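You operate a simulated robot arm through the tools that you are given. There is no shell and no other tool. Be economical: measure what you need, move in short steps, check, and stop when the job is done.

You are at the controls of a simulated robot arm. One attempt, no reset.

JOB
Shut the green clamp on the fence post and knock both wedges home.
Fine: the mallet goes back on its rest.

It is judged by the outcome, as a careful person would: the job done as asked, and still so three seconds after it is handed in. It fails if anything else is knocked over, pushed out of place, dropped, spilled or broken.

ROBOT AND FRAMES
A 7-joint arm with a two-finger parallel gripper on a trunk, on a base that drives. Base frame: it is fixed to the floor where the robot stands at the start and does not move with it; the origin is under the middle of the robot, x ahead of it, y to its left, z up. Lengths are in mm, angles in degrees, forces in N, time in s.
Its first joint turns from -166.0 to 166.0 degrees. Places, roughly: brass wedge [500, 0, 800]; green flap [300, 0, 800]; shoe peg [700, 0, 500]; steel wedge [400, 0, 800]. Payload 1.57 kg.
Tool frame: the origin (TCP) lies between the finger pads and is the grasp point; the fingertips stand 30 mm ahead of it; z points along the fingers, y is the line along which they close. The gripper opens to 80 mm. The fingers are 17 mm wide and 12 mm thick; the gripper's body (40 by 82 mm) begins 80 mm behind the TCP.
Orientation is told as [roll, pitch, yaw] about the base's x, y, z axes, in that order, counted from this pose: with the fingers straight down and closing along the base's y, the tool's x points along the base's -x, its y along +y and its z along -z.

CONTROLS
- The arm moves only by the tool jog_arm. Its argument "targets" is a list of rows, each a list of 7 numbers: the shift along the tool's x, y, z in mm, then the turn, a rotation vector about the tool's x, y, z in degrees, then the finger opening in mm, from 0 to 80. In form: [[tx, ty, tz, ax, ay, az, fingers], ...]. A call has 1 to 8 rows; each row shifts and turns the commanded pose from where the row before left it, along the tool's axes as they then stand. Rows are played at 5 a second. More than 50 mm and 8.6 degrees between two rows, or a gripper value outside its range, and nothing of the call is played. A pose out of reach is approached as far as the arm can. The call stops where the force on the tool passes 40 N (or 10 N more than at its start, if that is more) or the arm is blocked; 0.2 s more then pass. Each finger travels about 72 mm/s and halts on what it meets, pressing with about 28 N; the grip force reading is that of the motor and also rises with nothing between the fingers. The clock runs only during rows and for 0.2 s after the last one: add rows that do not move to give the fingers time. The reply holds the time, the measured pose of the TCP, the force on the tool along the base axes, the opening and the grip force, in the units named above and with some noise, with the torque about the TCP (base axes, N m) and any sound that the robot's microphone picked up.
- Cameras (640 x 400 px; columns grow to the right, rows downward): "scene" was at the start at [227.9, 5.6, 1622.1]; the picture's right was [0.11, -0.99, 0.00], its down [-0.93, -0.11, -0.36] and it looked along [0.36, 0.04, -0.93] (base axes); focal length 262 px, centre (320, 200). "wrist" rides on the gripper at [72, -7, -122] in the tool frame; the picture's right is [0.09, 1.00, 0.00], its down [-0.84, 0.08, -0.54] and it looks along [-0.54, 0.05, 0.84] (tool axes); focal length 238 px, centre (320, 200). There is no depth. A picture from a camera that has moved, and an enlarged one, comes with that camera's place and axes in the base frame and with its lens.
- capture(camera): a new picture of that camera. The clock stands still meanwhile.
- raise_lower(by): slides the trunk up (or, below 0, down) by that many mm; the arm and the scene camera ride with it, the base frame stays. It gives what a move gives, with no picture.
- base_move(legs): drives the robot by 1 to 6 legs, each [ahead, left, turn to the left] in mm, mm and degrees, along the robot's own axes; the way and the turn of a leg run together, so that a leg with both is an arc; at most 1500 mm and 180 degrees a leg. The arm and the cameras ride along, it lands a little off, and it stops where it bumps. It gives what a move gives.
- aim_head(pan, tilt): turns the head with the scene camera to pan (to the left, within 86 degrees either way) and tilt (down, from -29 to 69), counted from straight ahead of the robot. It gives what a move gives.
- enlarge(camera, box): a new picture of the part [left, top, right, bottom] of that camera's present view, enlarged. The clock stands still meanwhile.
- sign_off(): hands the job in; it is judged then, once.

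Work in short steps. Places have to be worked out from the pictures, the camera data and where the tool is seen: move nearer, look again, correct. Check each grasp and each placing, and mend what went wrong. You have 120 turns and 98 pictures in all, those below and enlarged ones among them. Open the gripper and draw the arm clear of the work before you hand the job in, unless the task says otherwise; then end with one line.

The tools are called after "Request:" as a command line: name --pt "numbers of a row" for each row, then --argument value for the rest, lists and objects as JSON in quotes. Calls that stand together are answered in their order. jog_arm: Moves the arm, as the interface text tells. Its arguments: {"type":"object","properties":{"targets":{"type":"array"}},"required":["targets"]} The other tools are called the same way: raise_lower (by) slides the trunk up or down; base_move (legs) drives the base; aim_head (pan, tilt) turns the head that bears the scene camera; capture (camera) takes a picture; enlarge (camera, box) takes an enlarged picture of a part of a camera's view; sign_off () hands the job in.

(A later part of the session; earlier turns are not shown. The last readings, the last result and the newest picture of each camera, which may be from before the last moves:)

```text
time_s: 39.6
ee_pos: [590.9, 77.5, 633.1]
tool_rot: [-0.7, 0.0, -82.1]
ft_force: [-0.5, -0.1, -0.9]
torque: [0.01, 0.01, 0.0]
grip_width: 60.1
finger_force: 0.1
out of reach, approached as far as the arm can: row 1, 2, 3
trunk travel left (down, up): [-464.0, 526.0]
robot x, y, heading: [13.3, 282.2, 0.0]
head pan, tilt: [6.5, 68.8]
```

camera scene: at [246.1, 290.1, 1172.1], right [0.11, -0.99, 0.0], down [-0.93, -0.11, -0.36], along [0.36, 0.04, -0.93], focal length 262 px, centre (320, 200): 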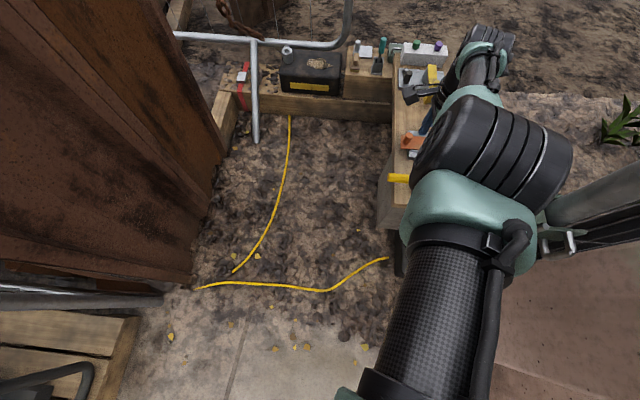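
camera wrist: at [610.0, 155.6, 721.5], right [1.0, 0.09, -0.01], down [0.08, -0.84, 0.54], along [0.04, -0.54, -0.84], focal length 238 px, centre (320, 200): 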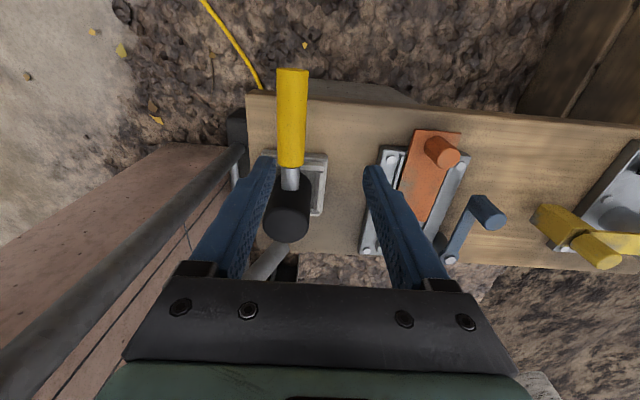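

That freed it. I turn the yaw back and look.

Request:
jog_arm --pt "0 0 15 0 0 8 60" --pt "0 0 0 0 0 0 60"

Request:
capture --camera "wrist"

```text
time_s: 40.2
ee_pos: [587.9, 79.7, 619.8]
tool_rot: [-0.5, 0.0, -90.1]
ft_force: [0.4, 0.3, 0.0]
torque: [0.06, 0.03, 0.01]
grip_width: 59.9
finger_force: 0.0
out of reach, approached as far as the arm can: row 1
trunk travel left (down, up): [-464.0, 526.0]
robot x, y, heading: [18.0, 284.5, 0.1]
head pan, tilt: [6.5, 68.8]
```

```text
59 pictures are left
camera wrist: at [582.4, 152.7, 741.2], right [1.0, 0.09, -0.01], down [0.08, -0.84, 0.54], along [0.04, -0.54, -0.84], focal length 238 px, centre (320, 200)
```

wrist: 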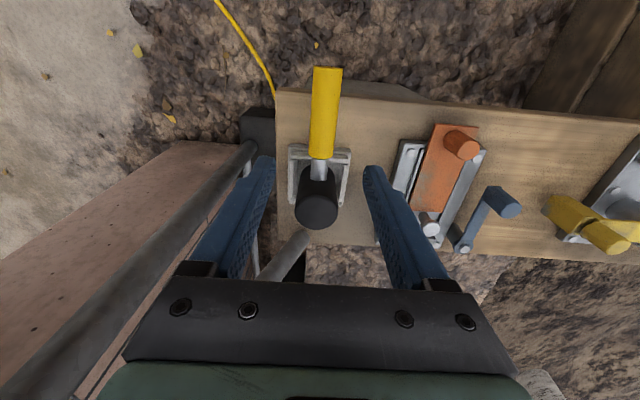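

Alignment is good: handle at x≈588, fingers over y≈80 beyond the rest. I lower 60 with the trunk and look.

Request:
raise_lower --by -60

Request:
capture --camera "wrist"

Request:
capture --camera "scene"

```text
time_s: 41.2
ee_pos: [587.1, 79.2, 559.2]
tool_rot: [-0.6, 0.0, -89.9]
ft_force: [0.2, 0.1, 0.6]
torque: [0.0, 0.02, 0.02]
grip_width: 60.3
finger_force: 0.1
trunk travel left (down, up): [-404.0, 586.0]
robot x, y, heading: [16.3, 283.6, 0.1]
head pan, tilt: [6.5, 68.8]
```

```text
58 pictures are left
camera wrist: at [582.2, 152.8, 681.2], right [1.0, 0.09, -0.01], down [0.08, -0.84, 0.54], along [0.04, -0.54, -0.84], focal length 238 px, centre (320, 200)
```

wrist: 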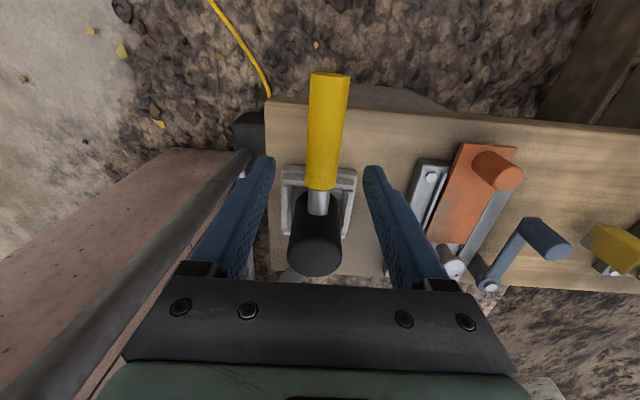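

```text
57 pictures are left
camera scene: at [246.0, 290.0, 1142.1], right [0.11, -0.99, 0.0], down [-0.93, -0.11, -0.36], along [0.36, 0.04, -0.93], focal length 262 px, centre (320, 200)
```

scene: 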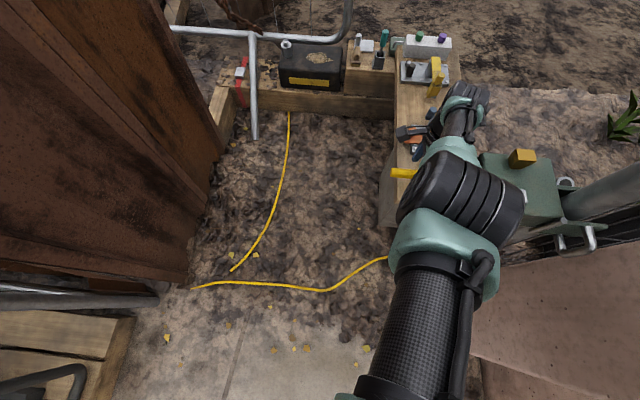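

Handle axis is near z≈500, head from 470 to 530 near y≈0. I jog down 50 with force checks, keeping the fingertips above the bench.

Request:
jog_arm --pt "0 0 15 0 0 0 60" --pt "0 0 15 0 0 0 60" --pt "0 0 12 0 0 0 60" --pt "0 0 0 0 0 0 60"

Request:
capture --camera "wrist"

```text
time_s: 42.2
ee_pos: [571.3, 85.6, 524.6]
tool_rot: [-0.5, 0.0, -90.0]
ft_force: [-0.7, 0.4, 0.5]
torque: [-0.01, -0.01, 0.0]
grip_width: 60.1
finger_force: 0.0
out of reach, approached as far as the arm can: row 1, 2, 3
trunk travel left (down, up): [-404.0, 586.0]
robot x, y, heading: [21.5, 284.0, 0.3]
head pan, tilt: [6.5, 68.8]
```

```text
56 pictures are left
camera wrist: at [566.6, 158.1, 646.7], right [1.0, 0.09, -0.01], down [0.08, -0.84, 0.54], along [0.04, -0.54, -0.84], focal length 238 px, centre (320, 200)
```

wrist: 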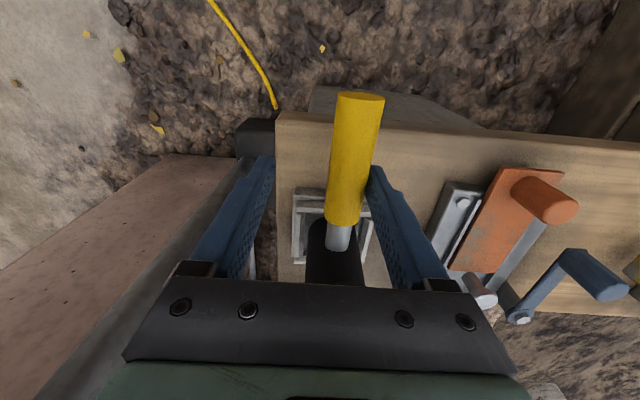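

It slid back in x while descending (commanded pose lags at a limit). I correct forward in x.

Request:
jog_arm --pt "0 17 0 0 0 0 60" --pt "0 0 0 0 0 0 60"

```text
time_s: 42.8
ee_pos: [577.0, 88.7, 530.8]
tool_rot: [-0.6, 0.1, -90.0]
ft_force: [0.0, 0.2, 0.0]
torque: [-0.01, 0.0, 0.03]
grip_width: 60.0
finger_force: 0.1
out of reach, approached as far as the arm can: row 1
trunk travel left (down, up): [-404.0, 586.0]
robot x, y, heading: [19.8, 286.2, 0.1]
head pan, tilt: [6.5, 68.8]
```

I'm at the outer reach limit at this height. I'll lift above the handle, drive the base 30 ahead to gain reach, and come down again.

Request:
jog_arm --pt "0 -10 -25 0 0 0 60" --pt "0 -10 -25 0 0 0 60" --pt "0 0 0 0 0 0 60"

Request:
base_move --legs '[[35, 0, 0]]'

Request:
jog_arm --pt "0 0 0 0 0 0 60"

```text
time_s: 43.6
ee_pos: [558.0, 88.7, 584.0]
tool_rot: [-0.6, 0.0, -90.1]
ft_force: [0.2, -0.7, 0.3]
torque: [0.05, 0.03, -0.02]
grip_width: 60.3
finger_force: 0.0
trunk travel left (down, up): [-404.0, 586.0]
robot x, y, heading: [16.0, 282.3, -0.1]
head pan, tilt: [6.5, 68.8]
```

```text
time_s: 44.4
ee_pos: [594.0, 88.8, 581.5]
tool_rot: [-0.6, -0.1, -90.1]
ft_force: [0.3, 0.2, 0.5]
torque: [0.0, -0.01, 0.02]
grip_width: 60.2
finger_force: 0.2
trunk travel left (down, up): [-404.0, 586.0]
robot x, y, heading: [54.1, 284.7, -0.2]
head pan, tilt: [6.5, 68.8]
```

```text
time_s: 44.8
ee_pos: [593.2, 88.1, 582.8]
tool_rot: [-0.6, 0.0, -90.1]
ft_force: [0.1, 0.3, -0.2]
torque: [0.01, 0.02, -0.01]
grip_width: 60.3
finger_force: 0.1
trunk travel left (down, up): [-404.0, 586.0]
robot x, y, heading: [52.4, 289.0, -0.2]
head pan, tilt: [6.5, 68.8]
```

Now in free range. I align to (588, 78), then lower with the trunk by 60.

Request:
jog_arm --pt "-10 -5 0 0.6 0 0 60" --pt "0 0 0 0 0 0 60"

Request:
raise_lower --by -55

Request:
capture --camera "wrist"

```text
time_s: 45.4
ee_pos: [587.8, 78.6, 582.5]
tool_rot: [-1.2, 0.0, -90.0]
ft_force: [0.1, -0.6, 1.6]
torque: [0.01, 0.0, -0.01]
grip_width: 60.1
finger_force: 0.1
trunk travel left (down, up): [-404.0, 586.0]
robot x, y, heading: [52.9, 284.3, -0.1]
head pan, tilt: [6.5, 68.8]
```

```text
time_s: 46.4
ee_pos: [589.0, 79.4, 527.8]
tool_rot: [-1.1, 0.0, -90.1]
ft_force: [0.0, -0.2, 0.3]
torque: [-0.03, 0.01, -0.02]
grip_width: 60.2
finger_force: 0.0
trunk travel left (down, up): [-349.0, 641.0]
robot x, y, heading: [53.3, 287.1, 0.3]
head pan, tilt: [6.5, 68.8]
```

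```text
55 pictures are left
camera wrist: at [584.6, 150.8, 649.2], right [1.0, 0.09, -0.02], down [0.09, -0.84, 0.54], along [0.03, -0.54, -0.84], focal length 238 px, centre (320, 200)
```

wrist: 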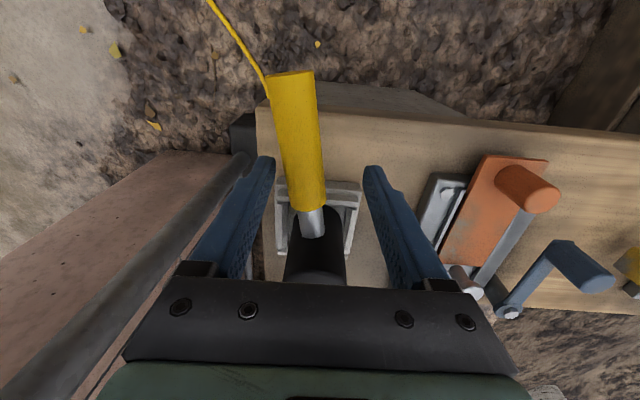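

The handle has swung about 11° on the rest (nudged by a finger while lifting), head still in the rest. At y=79 the handle is at x≈577, so I shift and turn the tool to match before descending.

Request:
jog_arm --pt "0 -12 0 0 0 0 60" --pt "0 0 0 0 0 -6 60" --pt "0 0 0 0 0 -5 60" --pt "0 0 0 0 0 0 60"

Request:
capture --camera "wrist"

```text
time_s: 47.4
ee_pos: [576.2, 77.9, 528.2]
tool_rot: [-1.2, 0.2, -79.0]
ft_force: [-0.2, -0.4, 0.9]
torque: [-0.05, 0.02, -0.04]
grip_width: 60.1
finger_force: 0.0
trunk travel left (down, up): [-349.0, 641.0]
robot x, y, heading: [50.7, 281.9, -0.2]
head pan, tilt: [6.5, 68.8]
```

```text
54 pictures are left
camera wrist: at [558.5, 148.4, 649.0], right [0.96, 0.28, -0.02], down [0.25, -0.81, 0.54], along [0.13, -0.52, -0.84], focal length 238 px, centre (320, 200)
```

wrist: 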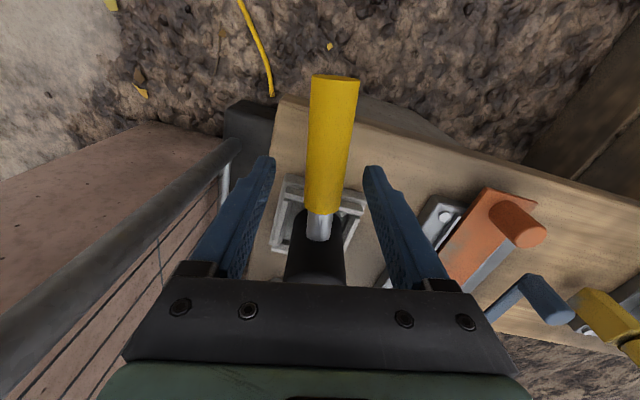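

Handle is centred and parallel to the fingers. I descend 22 and close.

Request:
jog_arm --pt "0 0 10 0 0 0 60" --pt "0 0 10 0 0 0 60" --pt "0 0 4 0 0 0 50" --pt "0 0 0 0 0 0 40" --pt "0 0 0 0 0 0 30" --pt "0 0 0 0 0 0 20" --pt "0 0 0 0 0 0 10" --pt "0 0 0 0 0 0 5"

Request:
capture --camera "wrist"

```text
time_s: 49.2
ee_pos: [575.4, 79.4, 503.8]
tool_rot: [-1.1, 0.3, -78.9]
ft_force: [2.3, 1.4, 0.1]
torque: [0.06, -0.01, 0.17]
grip_width: 24.5
finger_force: 28.0
trunk travel left (down, up): [-349.0, 641.0]
robot x, y, heading: [50.0, 281.3, 0.2]
head pan, tilt: [6.5, 68.8]
```

```text
53 pictures are left
camera wrist: at [558.0, 149.0, 625.9], right [0.96, 0.28, -0.02], down [0.25, -0.81, 0.54], along [0.14, -0.52, -0.84], focal length 238 px, centre (320, 200)
```

wrist: 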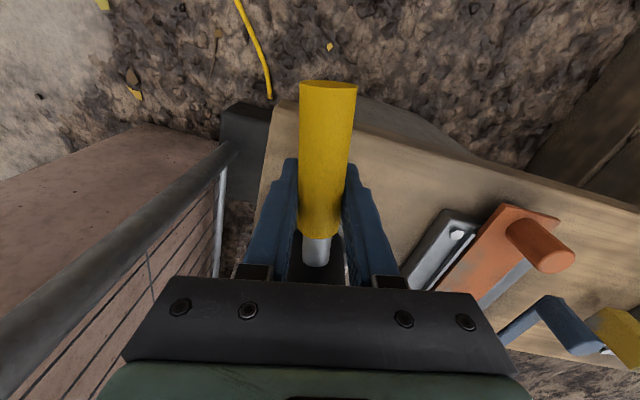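

Grasped firmly at 24.5 mm, 28 N. I lift 30 and check the force and the mallet's hang.

Request:
jog_arm --pt "0 0 -8 0 0 0 5" --pt "0 0 -10 0 0 0 5" --pt "0 0 -12 0 0 0 5" --pt "0 0 0 0 0 0 5"

Request:
capture --camera "wrist"

```text
time_s: 50.2
ee_pos: [576.1, 78.0, 534.5]
tool_rot: [-1.1, 0.2, -79.1]
ft_force: [0.7, -1.4, 0.0]
torque: [-0.04, 0.03, 0.04]
grip_width: 24.6
finger_force: 27.6
trunk travel left (down, up): [-349.0, 641.0]
robot x, y, heading: [52.7, 286.2, -0.0]
head pan, tilt: [6.5, 68.8]
```

```text
52 pictures are left
camera wrist: at [558.1, 148.0, 656.5], right [0.96, 0.28, -0.02], down [0.25, -0.81, 0.54], along [0.13, -0.52, -0.84], focal length 238 px, centre (320, 200)
```

wrist: 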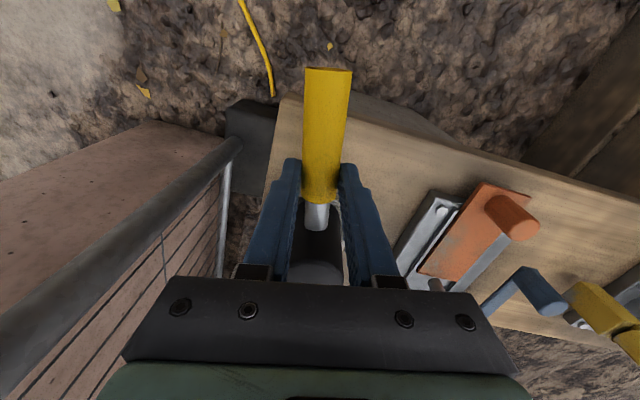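

The handle now appears lower relative to the fingers: the grip slid up and the mallet stayed on its rest. I go back down, squeeze, and lift in tiny steps to read the load.

Request:
jog_arm --pt "0 0 0 0 0 0 40" --pt "0 0 15 0 0 0 40" --pt "0 0 15 0 0 0 40" --pt "0 0 4 0 0 0 40" --pt "0 0 0 0 0 0 20" --pt "0 0 0 0 0 0 0" --pt "0 0 0 0 0 0 0" --pt "0 0 0 0 0 0 0"

Request:
jog_arm --pt "0 0 -3 0 0 0 0" --pt "0 0 -3 0 0 0 0"

Request:
jog_arm --pt "0 0 -3 0 0 0 0" --pt "0 0 -3 0 0 0 0"

Request:
capture --camera "wrist"

```text
time_s: 52.0
ee_pos: [575.4, 77.9, 498.7]
tool_rot: [-1.2, 0.2, -79.1]
ft_force: [-0.2, 2.1, -0.9]
torque: [0.07, 0.0, 0.05]
grip_width: 24.7
finger_force: 28.6
trunk travel left (down, up): [-349.0, 641.0]
robot x, y, heading: [56.5, 283.1, 0.1]
head pan, tilt: [6.5, 68.8]
```

```text
time_s: 52.6
ee_pos: [575.3, 78.0, 506.4]
tool_rot: [-1.3, 0.3, -79.0]
ft_force: [0.7, 0.1, -4.2]
torque: [0.24, 0.04, -0.01]
grip_width: 24.5
finger_force: 27.9
trunk travel left (down, up): [-349.0, 641.0]
robot x, y, heading: [55.3, 282.9, -0.2]
head pan, tilt: [6.5, 68.8]
```

```text
time_s: 53.2
ee_pos: [574.5, 78.5, 511.1]
tool_rot: [-1.1, 0.2, -79.1]
ft_force: [-0.5, 0.6, -3.8]
torque: [0.22, 0.06, 0.02]
grip_width: 24.4
finger_force: 28.2
trunk travel left (down, up): [-349.0, 641.0]
robot x, y, heading: [53.4, 286.5, 0.0]
head pan, tilt: [6.5, 68.8]
```

```text
51 pictures are left
camera wrist: at [558.7, 148.2, 633.9], right [0.96, 0.28, -0.02], down [0.25, -0.81, 0.54], along [0.13, -0.52, -0.84], focal length 238 px, centre (320, 200)
```

wrist: 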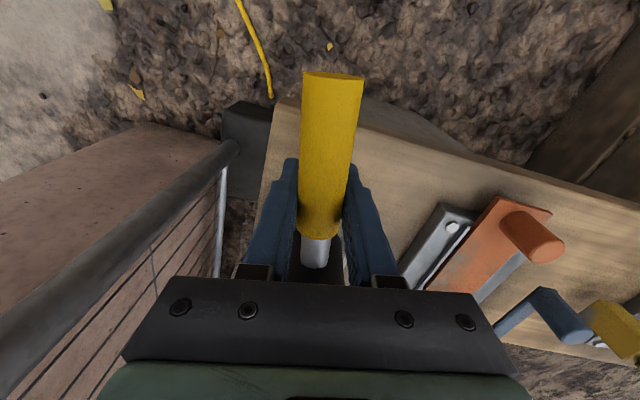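

The load is 4 N with a 0.23 N·m droop: the head-heavy mallet pivots in the grip, so it would make a poor hammer held this way. I set it back down and, with loose fingers, nudge the handle back to its original line about the head.

Request:
jog_arm --pt "0 0 8 0 0 0 0" --pt "0 0 4 0 0 0 0" --pt "0 0 0 0 0 0 30" --pt "0 0 0 0 0 0 31" --pt "0 5 0 0 0 3.7 31" --pt "0 5 0 0 0 3.7 31" --pt "0 5 0 0 0 3.6 31" --pt "0 0 0 0 0 0 31"

Request:
capture --camera "wrist"

```text
time_s: 55.0
ee_pos: [590.9, 81.1, 499.9]
tool_rot: [-1.2, 0.0, -90.1]
ft_force: [-2.2, 0.4, 0.1]
torque: [0.01, -0.01, 0.01]
grip_width: 32.4
finger_force: 1.0
trunk travel left (down, up): [-349.0, 641.0]
robot x, y, heading: [53.7, 287.5, -0.2]
head pan, tilt: [6.5, 68.8]
```

```text
50 pictures are left
camera wrist: at [587.1, 152.9, 621.5], right [1.0, 0.09, -0.02], down [0.09, -0.84, 0.54], along [0.03, -0.54, -0.84], focal length 238 px, centre (320, 200)
```

wrist: 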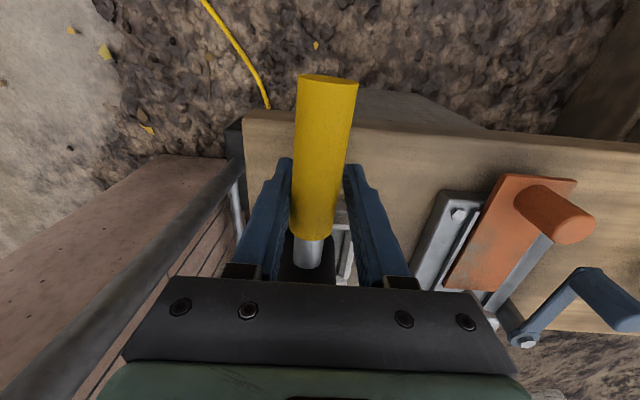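

The handle is back in line. I open and go straight up, then view the mallet on its rest.

Request:
jog_arm --pt "0 -2 0 0 0 0 50" --pt "0 0 0 0 0 0 50" --pt "0 0 -30 0 0 0 50" --pt "0 0 -40 0 0 0 50" --pt "0 0 0 0 0 0 50"

Request:
capture --camera "wrist"

```text
time_s: 56.2
ee_pos: [588.9, 80.5, 568.1]
tool_rot: [-1.2, -0.1, -90.1]
ft_force: [0.0, -0.1, -0.8]
torque: [-0.01, 0.0, 0.02]
grip_width: 49.8
finger_force: 0.1
trunk travel left (down, up): [-349.0, 641.0]
robot x, y, heading: [53.0, 284.4, -0.2]
head pan, tilt: [6.5, 68.8]
```

```text
49 pictures are left
camera wrist: at [585.1, 153.0, 689.7], right [1.0, 0.09, -0.02], down [0.09, -0.84, 0.54], along [0.03, -0.54, -0.84], focal length 238 px, centre (320, 200)
```

wrist: 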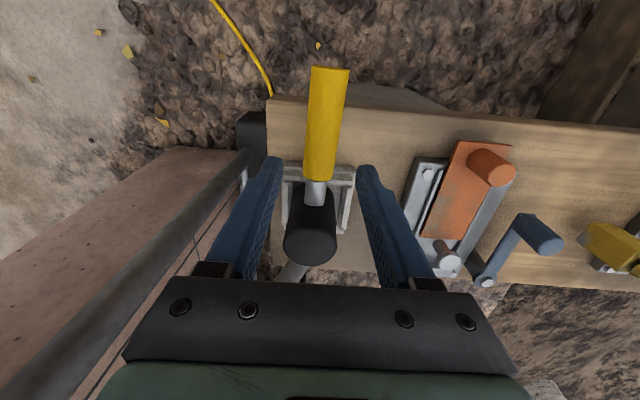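

The mallet sits straight on its rest. I'll try a real knock with the shut fingers first: raise the trunk 350 with the fingers closing.

Request:
raise_lower --by 350

Request:
jog_arm --pt "35 -20 0 0 0 0 20" --pt "35 -20 0 0 0 0 0" --pt "0 -48 0 0 0 0 0" --pt "0 -48 0 0 0 0 0" --pt "0 -48 0 0 0 0 0" --pt "0 0 0 0 0 0 0"

Request:
capture --camera "wrist"

Request:
capture --camera "scene"

```text
time_s: 59.6
ee_pos: [589.1, 80.4, 916.9]
tool_rot: [-1.2, -0.1, -90.1]
ft_force: [-0.6, 0.0, 0.7]
torque: [-0.01, 0.02, -0.01]
grip_width: 50.0
finger_force: 0.1
trunk travel left (down, up): [-699.0, 291.0]
robot x, y, heading: [51.8, 283.9, -0.3]
head pan, tilt: [6.5, 68.8]
```

```text
time_s: 61.0
ee_pos: [405.3, 150.2, 921.7]
tool_rot: [-1.2, 0.0, -90.0]
ft_force: [0.1, 0.5, 0.1]
torque: [0.02, -0.03, 0.01]
grip_width: 0.0
finger_force: 20.4
trunk travel left (down, up): [-699.0, 291.0]
robot x, y, heading: [53.5, 285.6, 0.1]
head pan, tilt: [6.5, 68.8]
```

```text
48 pictures are left
camera wrist: at [401.6, 223.6, 1044.3], right [1.0, 0.09, -0.02], down [0.09, -0.84, 0.54], along [0.03, -0.54, -0.84], focal length 238 px, centre (320, 200)
```

wrist: 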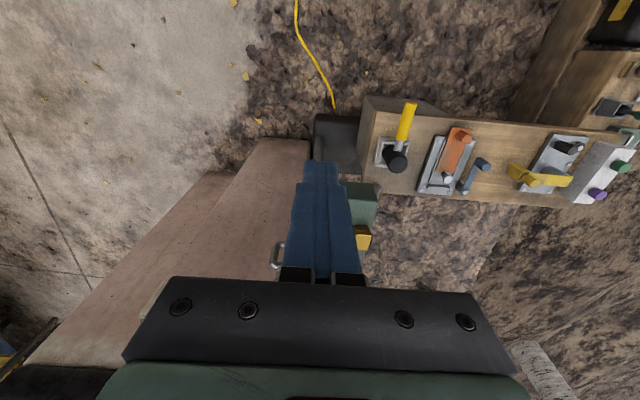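

```text
47 pictures are left
camera scene: at [281.6, 289.0, 1437.0], right [0.11, -0.99, 0.0], down [-0.93, -0.1, -0.36], along [0.36, 0.04, -0.93], focal length 262 px, centre (320, 200)
```

scene: 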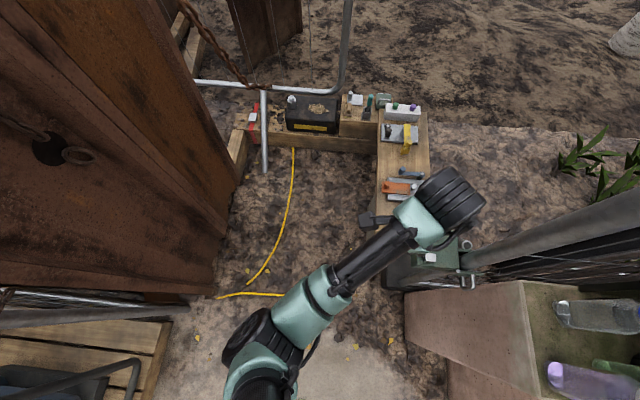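

From this side the wrist could pass near the leaning post, so I tilt the tool 12° with the wrist leaning to +y, then move over the steel wedge.

Request:
jog_arm --pt "0 0 0 0 -6 0 0" --pt "0 0 0 0 -6 0 0" --pt "-32 0 7.5 0 0 0 0" --pt "-32 0 7.5 0 0 0 0" --pt "-31 0 7 0 0 0 0" --pt "4.6 0 19.5 0 0 0 0" --pt "0 0 0 0 0 0 0"

Request:
capture --camera "wrist"

Request:
capture --camera "scene"

```text
time_s: 62.6
ee_pos: [405.4, 54.8, 899.0]
tool_rot: [-1.2, -11.9, -89.7]
ft_force: [-0.1, -0.3, -0.5]
torque: [0.04, 0.0, -0.01]
grip_width: 0.1
finger_force: 20.7
trunk travel left (down, up): [-699.0, 291.0]
robot x, y, heading: [51.9, 284.9, -0.2]
head pan, tilt: [6.5, 68.8]
```

```text
46 pictures are left
camera wrist: at [400.9, 150.3, 1004.3], right [1.0, 0.09, -0.04], down [0.09, -0.71, 0.7], along [0.03, -0.7, -0.71], focal length 238 px, centre (320, 200)
```

wrist: 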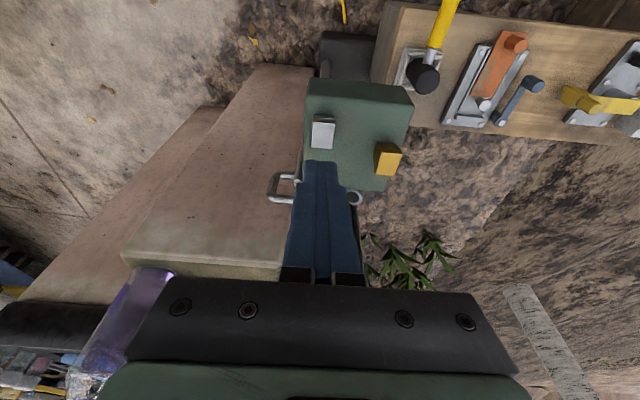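

```text
45 pictures are left
camera scene: at [281.5, 289.8, 1437.0], right [0.11, -0.99, 0.0], down [-0.93, -0.11, -0.36], along [0.36, 0.04, -0.93], focal length 262 px, centre (320, 200)
```

scene: 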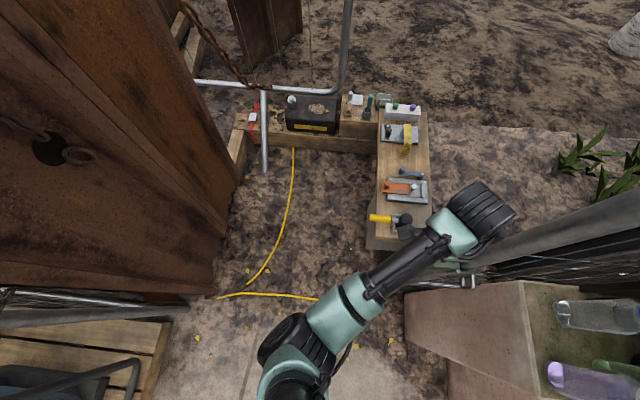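

Tip is right over the steel wedge (≈(405,49)), 47 mm above it. I strike straight down at full speed.

Request:
jog_arm --pt "9.3 0 44 0 0 0 0" --pt "5 0 24 0 0 0 0"

Request:
enlarge --camera "wrist" --box '[260, 20, 440, 200]'

```text
time_s: 63.1
ee_pos: [401.3, 53.1, 852.1]
tool_rot: [-1.2, -12.4, -89.7]
ft_force: [-4.0, 3.1, 16.7]
torque: [0.1, 0.18, 0.0]
grip_width: 0.0
finger_force: 21.7
trunk travel left (down, up): [-699.0, 291.0]
robot x, y, heading: [53.9, 285.7, 0.1]
head pan, tilt: [6.5, 68.8]
stopped in row 2: the force on the tool passed its limit at 70 N (the readings are from after the stop); the commanded pose is now the measured one
```

```text
2.22 times, centred on (350, 110) of wrist
camera zoom: at [398.7, 150.3, 955.5], right [1.0, 0.09, -0.04], down [0.09, -0.7, 0.71], along [0.03, -0.71, -0.71], focal length 530 px, centre (253, 400)
```

zoom: 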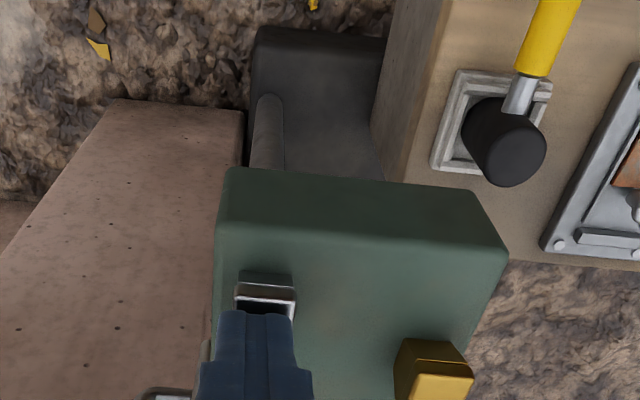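

Even a 70 N knock leaves the steel wedge at z≈823, so the mallet is indeed needed. I'll grip it by its head (no droop torque), with this same 12° tilt. I back out up and to +y, then forward.

Request:
jog_arm --pt "-8 0 -39 0 0.5 0 0" --pt "-8 0 -39 0 0 0 0" --pt "46 0 -10 0 0 0 30" --pt "46 20 -10 0 0 0 60" --pt "0 48 0 0 0 0 75" --pt "0 48 0 0 0 0 75" --pt "0 48 0 0 0 0 75" --pt "0 24 0 0 0 0 75"

Request:
raise_lower --by -345

Request:
capture --camera "wrist"

```text
refused: row 4 steps farther than a row can; nothing moved
```

```text
time_s: 63.6
ee_pos: [404.5, 51.6, 850.6]
tool_rot: [-0.8, -12.8, -89.9]
ft_force: [-1.5, -0.3, 5.1]
torque: [0.11, -0.2, 0.01]
grip_width: 0.0
finger_force: 21.8
trunk travel left (down, up): [-694.0, 296.0]
robot x, y, heading: [54.3, 282.8, -0.2]
head pan, tilt: [6.5, 68.8]
stopped: the force on the tool passed its limit at 52 N (the readings are from after the stop); the commanded pose is now the measured one
```

```text
43 pictures are left
camera wrist: at [399.9, 150.0, 952.9], right [1.0, 0.09, -0.03], down [0.09, -0.7, 0.71], along [0.04, -0.71, -0.7], focal length 238 px, centre (320, 200)
```

wrist: 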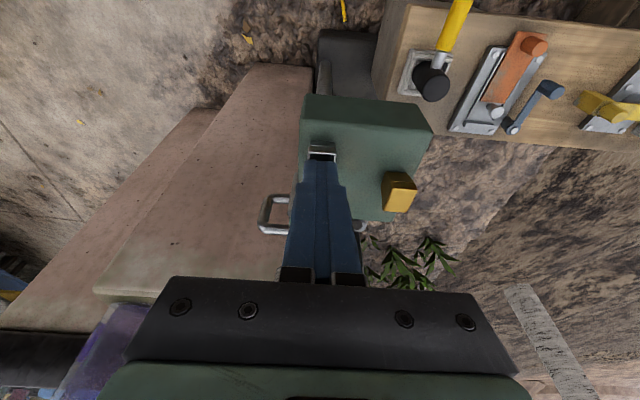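

That jog was refused and the trunk move pressed the wedge but stopped at 52 N with no harm; I won't chain such calls again. I lift off in proper step sizes.

Request:
jog_arm --pt "-8 0 -39 0 0.6 0 0" --pt "-8 0 -39 0 0 0 0" --pt "46 0 -10 0 0 0 30" --pt "46 0 -10 0 0 0 60" --pt "0 48 0 0 0 0 75" --pt "0 48 0 0 0 0 75" --pt "0 48 0 0 0 0 75" --pt "0 44 0 0 0 0 75"

```text
time_s: 65.4
ee_pos: [595.3, 146.6, 925.7]
tool_rot: [-0.8, -12.1, -90.0]
ft_force: [-0.1, 0.9, 0.4]
torque: [0.0, 0.0, 0.0]
grip_width: 75.0
finger_force: 0.1
trunk travel left (down, up): [-694.0, 296.0]
robot x, y, heading: [53.2, 286.9, 0.2]
head pan, tilt: [6.5, 68.8]
```

Clear at (595,147,926). Now I lower the trunk 330.

Request:
raise_lower --by -330

Request:
capture --camera "wrist"

```text
time_s: 68.7
ee_pos: [594.6, 146.9, 594.1]
tool_rot: [-0.8, -12.0, -89.8]
ft_force: [0.4, 0.1, 0.4]
torque: [-0.01, -0.04, -0.02]
grip_width: 75.1
finger_force: 0.0
trunk travel left (down, up): [-364.0, 626.0]
robot x, y, heading: [50.6, 285.3, 0.0]
head pan, tilt: [6.5, 68.8]
```

```text
42 pictures are left
camera wrist: at [589.6, 243.1, 699.3], right [1.0, 0.09, -0.03], down [0.09, -0.7, 0.7], along [0.04, -0.7, -0.71], focal length 238 px, centre (320, 200)
```

wrist: 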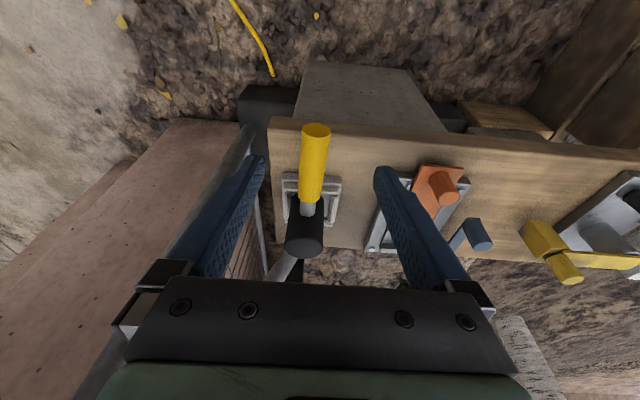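

Head top centre at (588,-2,530), 49 mm across. I move over it at height.

Request:
jog_arm --pt "-46 -7 9.8 0 0 0 75" --pt "-47 0 9.9 0 0 0 75" --pt "-47 0 9.9 0 0 0 75" --pt "0 0 0 0 0 0 75"

Request:
capture --camera "wrist"

Request:
capture --camera "scene"

```text
time_s: 69.7
ee_pos: [585.5, 0.5, 596.2]
tool_rot: [-1.0, -12.2, -89.8]
ft_force: [0.5, -0.2, -0.9]
torque: [0.0, 0.02, 0.0]
grip_width: 75.3
finger_force: 0.1
trunk travel left (down, up): [-364.0, 626.0]
robot x, y, heading: [50.1, 285.4, -0.0]
head pan, tilt: [6.5, 68.8]
```

```text
41 pictures are left
camera wrist: at [580.5, 98.0, 700.2], right [1.0, 0.09, -0.03], down [0.09, -0.7, 0.7], along [0.04, -0.7, -0.71], focal length 238 px, centre (320, 200)
```

wrist: 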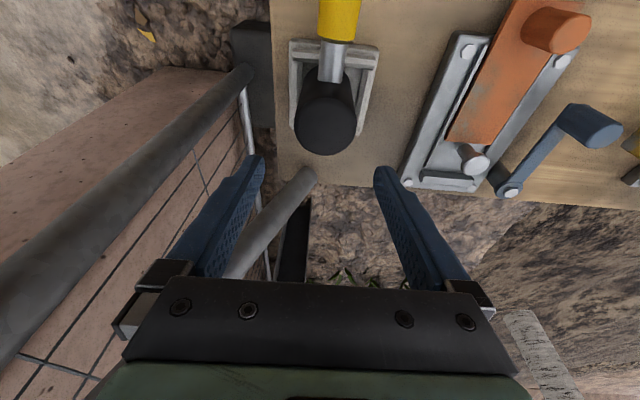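

```text
40 pictures are left
camera scene: at [281.4, 290.0, 1101.8], right [0.11, -0.99, 0.0], down [-0.93, -0.11, -0.36], along [0.36, 0.04, -0.93], focal length 262 px, centre (320, 200)
```

scene: 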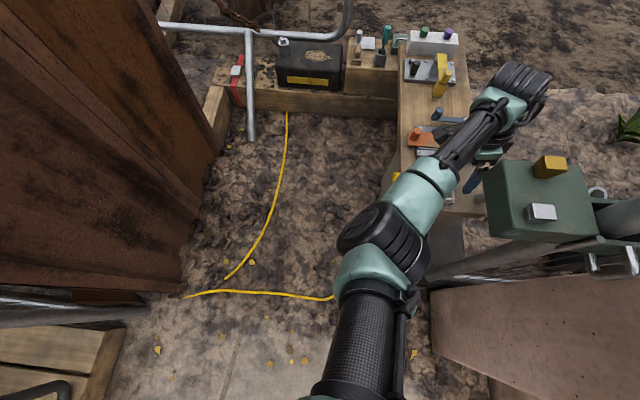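

Refined head centre ≈(590,11). I shift there and come down 28, then look again.

Request:
jog_arm --pt "14.2 4.5 -3 0 0 0 75" --pt "5.8 0 27.4 0 0 0 75" --pt "0 0 0 0 0 0 75"

Request:
capture --camera "wrist"

```text
time_s: 70.5
ee_pos: [591.5, 18.0, 568.6]
tool_rot: [-0.8, -12.1, -89.8]
ft_force: [1.4, -0.1, 0.5]
torque: [0.05, 0.03, -0.01]
grip_width: 75.2
finger_force: 0.0
trunk travel left (down, up): [-364.0, 626.0]
robot x, y, heading: [52.4, 290.1, -0.1]
head pan, tilt: [6.5, 68.8]
```

```text
39 pictures are left
camera wrist: at [586.1, 114.4, 673.1], right [1.0, 0.09, -0.03], down [0.09, -0.7, 0.7], along [0.04, -0.7, -0.71], focal length 238 px, centre (320, 200)
```

wrist: 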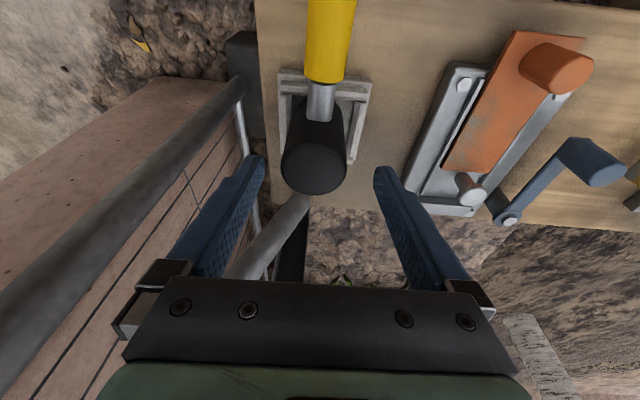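

Head centre ≈(587,10). I shift -4 in x, descend 42 in steps, fingers wide.

Request:
jog_arm --pt "0.5 -4 14.5 0 0 0 76" --pt "1.5 0 13.7 0 0 0 76" --pt "2 0 13 0 0 0 76" --pt "0 0 0 0 0 0 76"

Request:
capture --camera "wrist"

```text
time_s: 71.5
ee_pos: [586.2, 12.6, 527.9]
tool_rot: [-0.9, -12.0, -89.8]
ft_force: [-0.5, 0.3, 1.5]
torque: [0.01, 0.02, -0.01]
grip_width: 75.7
finger_force: 0.1
trunk travel left (down, up): [-364.0, 626.0]
robot x, y, heading: [54.3, 283.4, 0.2]
head pan, tilt: [6.5, 68.8]
```

```text
38 pictures are left
camera wrist: at [582.1, 109.2, 631.0], right [1.0, 0.09, -0.03], down [0.09, -0.7, 0.7], along [0.04, -0.7, -0.71], focal length 238 px, centre (320, 200)
```

wrist: 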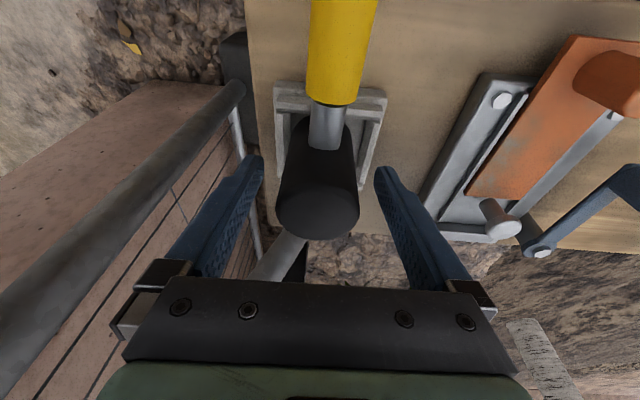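

The fingers straddle the head properly. I close.

Request:
jog_arm --pt "0 0 0 0 0 0 60" --pt "0 0 0 0 0 0 48" --pt "0 0 0 0 0 0 38" --pt "0 0 0 0 0 0 20" --pt "0 0 0 0 0 0 0" --pt "0 0 0 0 0 0 0"

Request:
jog_arm --pt "-1 0 -4.9 0 0 0 0" --pt "-2 0 -9.8 0 0 0 0" --pt "-2 0 -9.8 0 0 0 0" --pt "-2 0 -9.8 0 0 0 0" --pt "0 0 0 0 0 0 0"

Request:
capture --camera "wrist"

```text
time_s: 72.8
ee_pos: [587.0, 12.6, 526.6]
tool_rot: [-0.8, -12.1, -89.8]
ft_force: [-1.8, -1.0, 1.8]
torque: [-0.06, 0.03, -0.01]
grip_width: 43.8
finger_force: 27.7
trunk travel left (down, up): [-364.0, 626.0]
robot x, y, heading: [53.4, 284.7, 0.2]
head pan, tilt: [6.5, 68.8]
```

```text
time_s: 74.0
ee_pos: [586.2, 12.9, 561.6]
tool_rot: [-0.9, -12.1, -89.8]
ft_force: [0.6, 0.0, -3.9]
torque: [-0.05, 0.0, 0.02]
grip_width: 43.6
finger_force: 28.9
trunk travel left (down, up): [-364.0, 626.0]
robot x, y, heading: [51.1, 283.4, -0.1]
head pan, tilt: [6.5, 68.8]
```

```text
37 pictures are left
camera wrist: at [583.0, 109.3, 666.3], right [1.0, 0.09, -0.03], down [0.09, -0.7, 0.7], along [0.04, -0.7, -0.71], focal length 238 px, centre (320, 200)
```

wrist: 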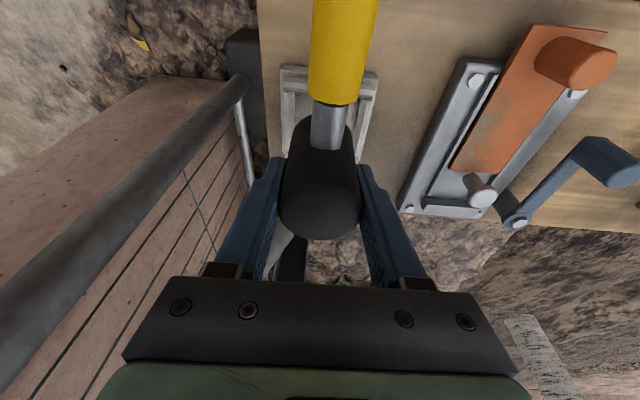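

The mallet is held by its head with 3.9 N and almost no torque. The rest pose to return to is TCP (587,12.6,527). I raise the trunk 380.

Request:
raise_lower --by 380

Request:
jog_arm --pt "30 0 -6 0 0 0 0" --pt "40 -20 -8 0 0 0 0" --pt "0 -45 0 0 0 0 0" --pt "0 -45 0 0 0 0 0" --pt "0 -45 0 0 0 0 0" --pt "0 -26 0 0 0 0 0" --pt "0 0 0 0 0 0 0"

Request:
capture --camera "wrist"

```text
time_s: 77.7
ee_pos: [588.3, 12.3, 941.5]
tool_rot: [-0.9, -12.1, -89.9]
ft_force: [-0.6, 0.3, -4.6]
torque: [-0.05, 0.0, -0.01]
grip_width: 43.5
finger_force: 28.4
trunk travel left (down, up): [-744.0, 246.0]
robot x, y, heading: [53.8, 285.1, -0.1]
head pan, tilt: [6.5, 68.8]
```

```text
time_s: 79.3
ee_pos: [406.5, 85.3, 944.4]
tool_rot: [-0.9, -12.1, -89.8]
ft_force: [-0.2, 0.4, -3.1]
torque: [-0.04, 0.03, 0.0]
grip_width: 43.7
finger_force: 28.0
trunk travel left (down, up): [-744.0, 246.0]
robot x, y, heading: [54.2, 283.0, -0.1]
head pan, tilt: [6.5, 68.8]
```

```text
36 pictures are left
camera wrist: at [401.7, 180.8, 1048.6], right [1.0, 0.09, -0.03], down [0.09, -0.7, 0.7], along [0.04, -0.7, -0.71], focal length 238 px, centre (320, 200)
```

wrist: 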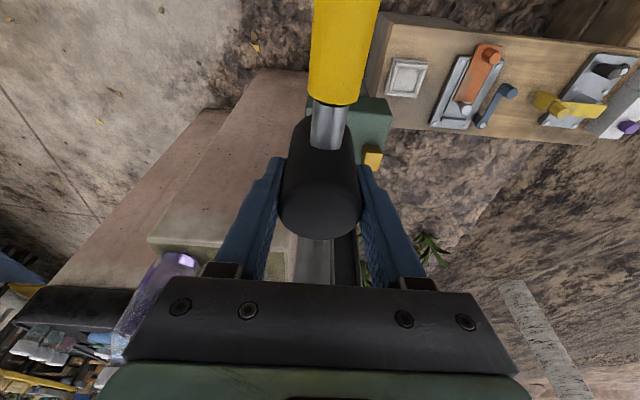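

Now I move to above the steel wedge, (405,49), and down to 40 mm above contact.

Request:
jog_arm --pt "-35 -1 7.5 0 0 0 0" --pt "5 0 23.5 0 0 0 0" --pt "0 0 0 0 0 0 0"

Request:
capture --camera "scene"

```text
time_s: 80.1
ee_pos: [405.2, 47.7, 920.0]
tool_rot: [-0.9, -12.1, -89.8]
ft_force: [-0.3, 0.1, -4.7]
torque: [-0.06, -0.01, -0.01]
grip_width: 43.8
finger_force: 28.3
trunk travel left (down, up): [-744.0, 246.0]
robot x, y, heading: [53.0, 285.2, -0.3]
head pan, tilt: [6.5, 68.8]
```

```text
35 pictures are left
camera scene: at [281.8, 289.6, 1481.7], right [0.11, -0.99, 0.0], down [-0.93, -0.11, -0.36], along [0.36, 0.04, -0.93], focal length 262 px, centre (320, 200)
```

scene: 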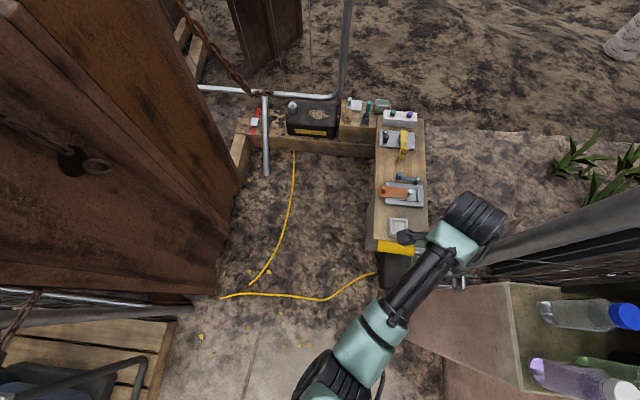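

The head is above the steel wedge; I strike straight down.

Request:
jog_arm --pt "7.2 0 34.2 0 0 0 0" --pt "7.2 0 34.2 0 0 0 0"

Request:
capture --camera "wrist"

```text
time_s: 80.8
ee_pos: [404.3, 48.9, 860.9]
tool_rot: [-0.9, -12.6, -90.2]
ft_force: [-13.0, 11.0, 20.1]
torque: [0.28, 0.38, 0.0]
grip_width: 43.8
finger_force: 28.1
trunk travel left (down, up): [-744.0, 246.0]
robot x, y, heading: [54.3, 286.7, 0.1]
head pan, tilt: [6.5, 68.8]
stopped in row 2: the force on the tool passed its limit at 68 N (the readings are from after the stop); the commanded pose is now the measured one
```

```text
34 pictures are left
camera wrist: at [399.6, 145.6, 963.8], right [1.0, 0.09, -0.03], down [0.08, -0.7, 0.71], along [0.04, -0.71, -0.7], focal length 238 px, centre (320, 200)
```

wrist: 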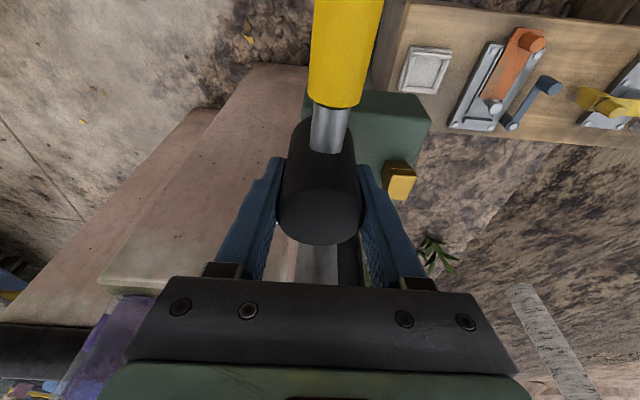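

It stopped at TCP z=861, 20 mm lower than expected first contact. I lift and shift aside to see the wedge.

Request:
jog_arm --pt "-8 0 -39 0 0.5 0.3 0" --pt "-4 0 -20 0 0 0 0" --pt "45 0 -9.5 0 0 0 0" --pt "45 0 -9.5 0 0 0 0" --pt "0 0 0 0 0 0 0"

Request:
enlarge --camera "wrist" --box '[260, 60, 420, 200]'

Request:
enlarge --camera "scene" --box '[370, 200, 510, 320]'

```text
time_s: 82.0
ee_pos: [406.6, 141.3, 917.1]
tool_rot: [-0.5, -12.1, -90.5]
ft_force: [0.8, 1.0, -4.5]
torque: [-0.01, 0.03, 0.02]
grip_width: 43.5
finger_force: 28.4
trunk travel left (down, up): [-744.0, 246.0]
robot x, y, heading: [51.4, 286.4, -0.1]
head pan, tilt: [6.5, 68.8]
```

```text
2.86 times, centred on (340, 130) of wrist
camera zoom: at [402.8, 238.2, 1021.3], right [1.0, 0.08, -0.03], down [0.08, -0.71, 0.7], along [0.04, -0.7, -0.71], focal length 681 px, centre (263, 400)
```

zoom: 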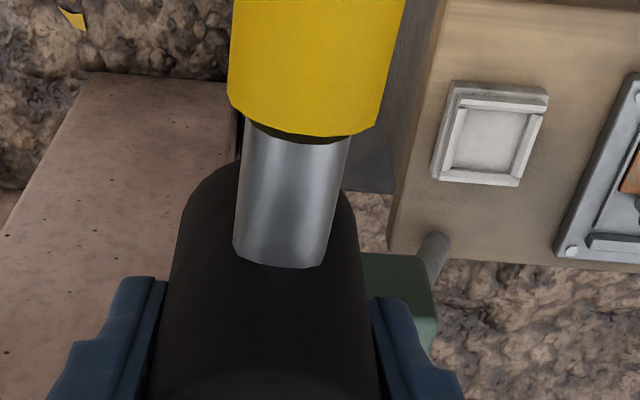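

```text
3.33 times, centred on (440, 260) of scene
camera zoom: at [281.8, 289.4, 1481.7], right [0.11, -0.99, 0.0], down [-0.93, -0.11, -0.36], along [0.36, 0.04, -0.93], focal length 874 px, centre (-80, 0)
```

zoom: 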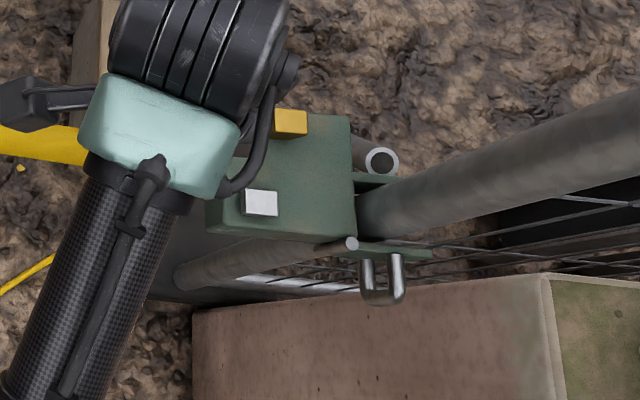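

The mallet blocks the view of the steel wedge; I shift in -x so the box appears beside the mallet.

Request:
jog_arm --pt "0 -45 0 0 0 0.5 0" --pt "0 -45 0 0 0 0 0" --pt "0 0 0 0 0 0 0"

Request:
enlarge --camera "wrist" --box '[340, 40, 540, 240]'

```text
time_s: 82.8
ee_pos: [317.6, 142.6, 919.3]
tool_rot: [-0.3, -12.0, -90.9]
ft_force: [-0.4, -0.8, -4.7]
torque: [-0.03, 0.03, -0.01]
grip_width: 43.8
finger_force: 28.1
trunk travel left (down, up): [-744.0, 246.0]
robot x, y, heading: [52.0, 283.0, 0.1]
head pan, tilt: [6.5, 68.8]
```

```text
2.00 times, centred on (440, 140) of wrist
camera zoom: at [313.8, 238.7, 1023.6], right [1.0, 0.07, -0.03], down [0.07, -0.71, 0.7], along [0.03, -0.7, -0.71], focal length 477 px, centre (80, 320)
```

zoom: 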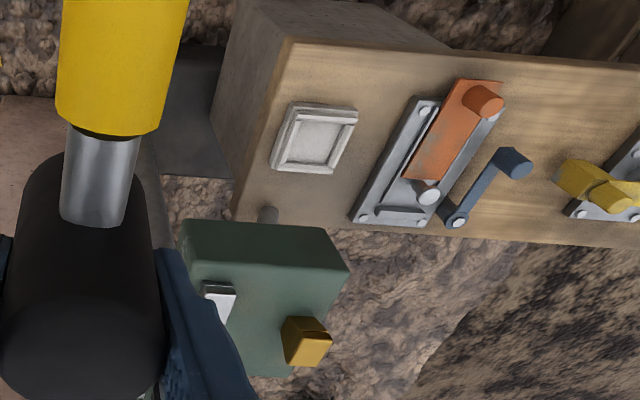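

The steel wedge has gone down most of the way (thin side vs the tall brass one). I return for another strike on it.

Request:
jog_arm --pt "0 44 0 0 0 -0.5 0" --pt "0 44 0 0 0 -0.4 0" --pt "-46 0 9.8 0 0 0 0" --pt "-45 0 9.6 0 0 0 0" --pt "2.5 0 11.7 0 0 0 0" --pt "0 0 0 0 0 0 0"

```text
time_s: 84.2
ee_pos: [403.4, 46.7, 905.9]
tool_rot: [-0.6, -12.0, -90.0]
ft_force: [0.0, -0.4, -3.9]
torque: [0.0, 0.06, -0.01]
grip_width: 43.6
finger_force: 28.3
trunk travel left (down, up): [-744.0, 246.0]
robot x, y, heading: [54.7, 285.2, -0.0]
head pan, tilt: [6.5, 68.8]
```

In place, 45 mm above the last contact height; strike again.

Request:
jog_arm --pt "8.3 1 39.1 0 0 0 0" --pt "6.2 0 29.3 0 0 0 0"

```text
time_s: 84.7
ee_pos: [403.2, 46.5, 851.3]
tool_rot: [-0.6, -12.5, -90.1]
ft_force: [-14.6, 12.8, 20.4]
torque: [0.2, 0.39, -0.08]
grip_width: 43.6
finger_force: 27.8
trunk travel left (down, up): [-744.0, 246.0]
robot x, y, heading: [54.9, 287.2, 0.3]
head pan, tilt: [6.5, 68.8]
stopped in row 2: the force on the tool passed its limit at 69 N (the readings are from after the stop); the commanded pose is now the measured one
```

It stopped 10 mm lower still; I check whether the wedge or the grip moved.

Request:
jog_arm --pt "-8 0 -39 0 0.5 0 0" --pt "-6 0 -28 0 0 0 0" --pt "45 0 -9.5 0 0 0 0" --pt "45 0 -9.5 0 0 0 0" --pt "0 -45 0 0 0 0 0" --pt "0 -45 0 0 0 0 0" --pt "0 0 0 0 0 0 0"

Request:
capture --camera "wrist"

Request:
enlarge --camera "wrist" --box '[360, 100, 480, 220]'

```text
time_s: 86.3
ee_pos: [316.8, 137.5, 916.4]
tool_rot: [-0.3, -12.0, -90.2]
ft_force: [0.5, 0.6, -4.0]
torque: [-0.06, 0.01, -0.02]
grip_width: 43.5
finger_force: 28.2
trunk travel left (down, up): [-744.0, 246.0]
robot x, y, heading: [51.9, 287.9, -0.1]
head pan, tilt: [6.5, 68.8]
```

```text
30 pictures are left
camera wrist: at [312.2, 233.5, 1020.8], right [1.0, 0.09, -0.03], down [0.08, -0.71, 0.7], along [0.04, -0.7, -0.71], focal length 238 px, centre (320, 200)
```

wrist: 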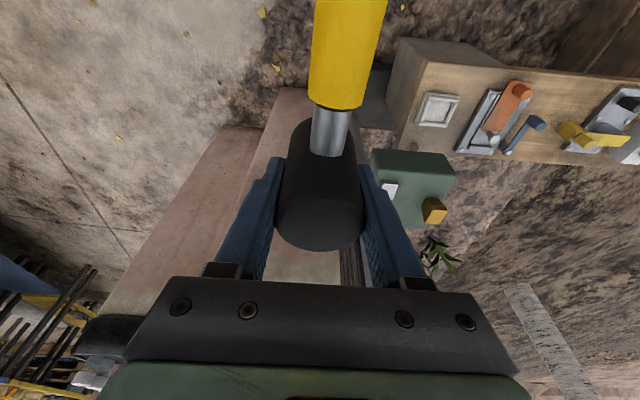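

```text
3.33 times, centred on (420, 160) of wrist
camera zoom: at [312.2, 233.5, 1020.8], right [1.0, 0.09, -0.03], down [0.08, -0.71, 0.7], along [0.04, -0.7, -0.71], focal length 794 px, centre (-13, 333)
```

zoom: 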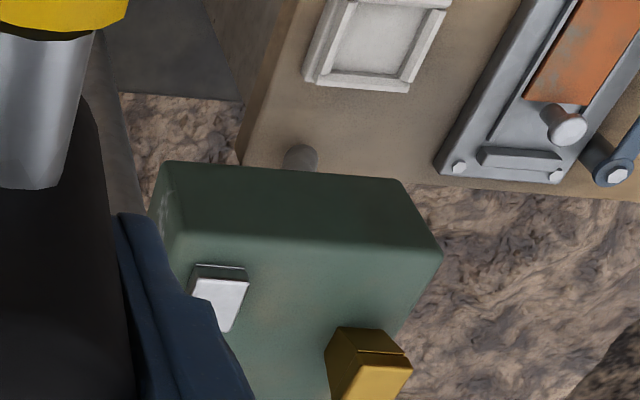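

The steel wedge now seems to show only its cap, like the line marked on the brass one. I zoom in closely to compare both.

Request:
enlarge --camera "wrist" --box '[375, 165, 455, 230]'

```text
6.15 times, centred on (415, 198) of wrist
camera zoom: at [312.2, 233.5, 1020.8], right [1.0, 0.09, -0.03], down [0.08, -0.71, 0.7], along [0.04, -0.7, -0.71], focal length 1467 px, centre (-265, 215)
```

zoom: 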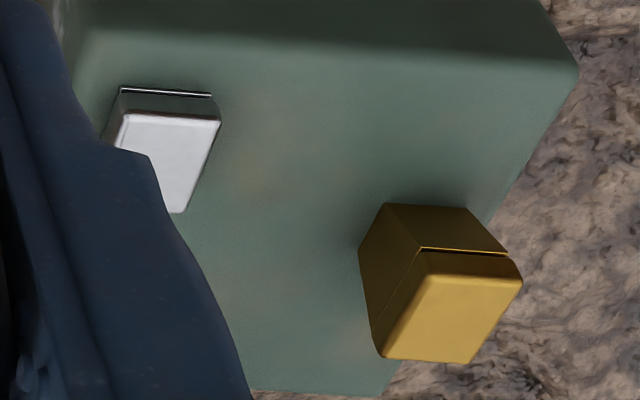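

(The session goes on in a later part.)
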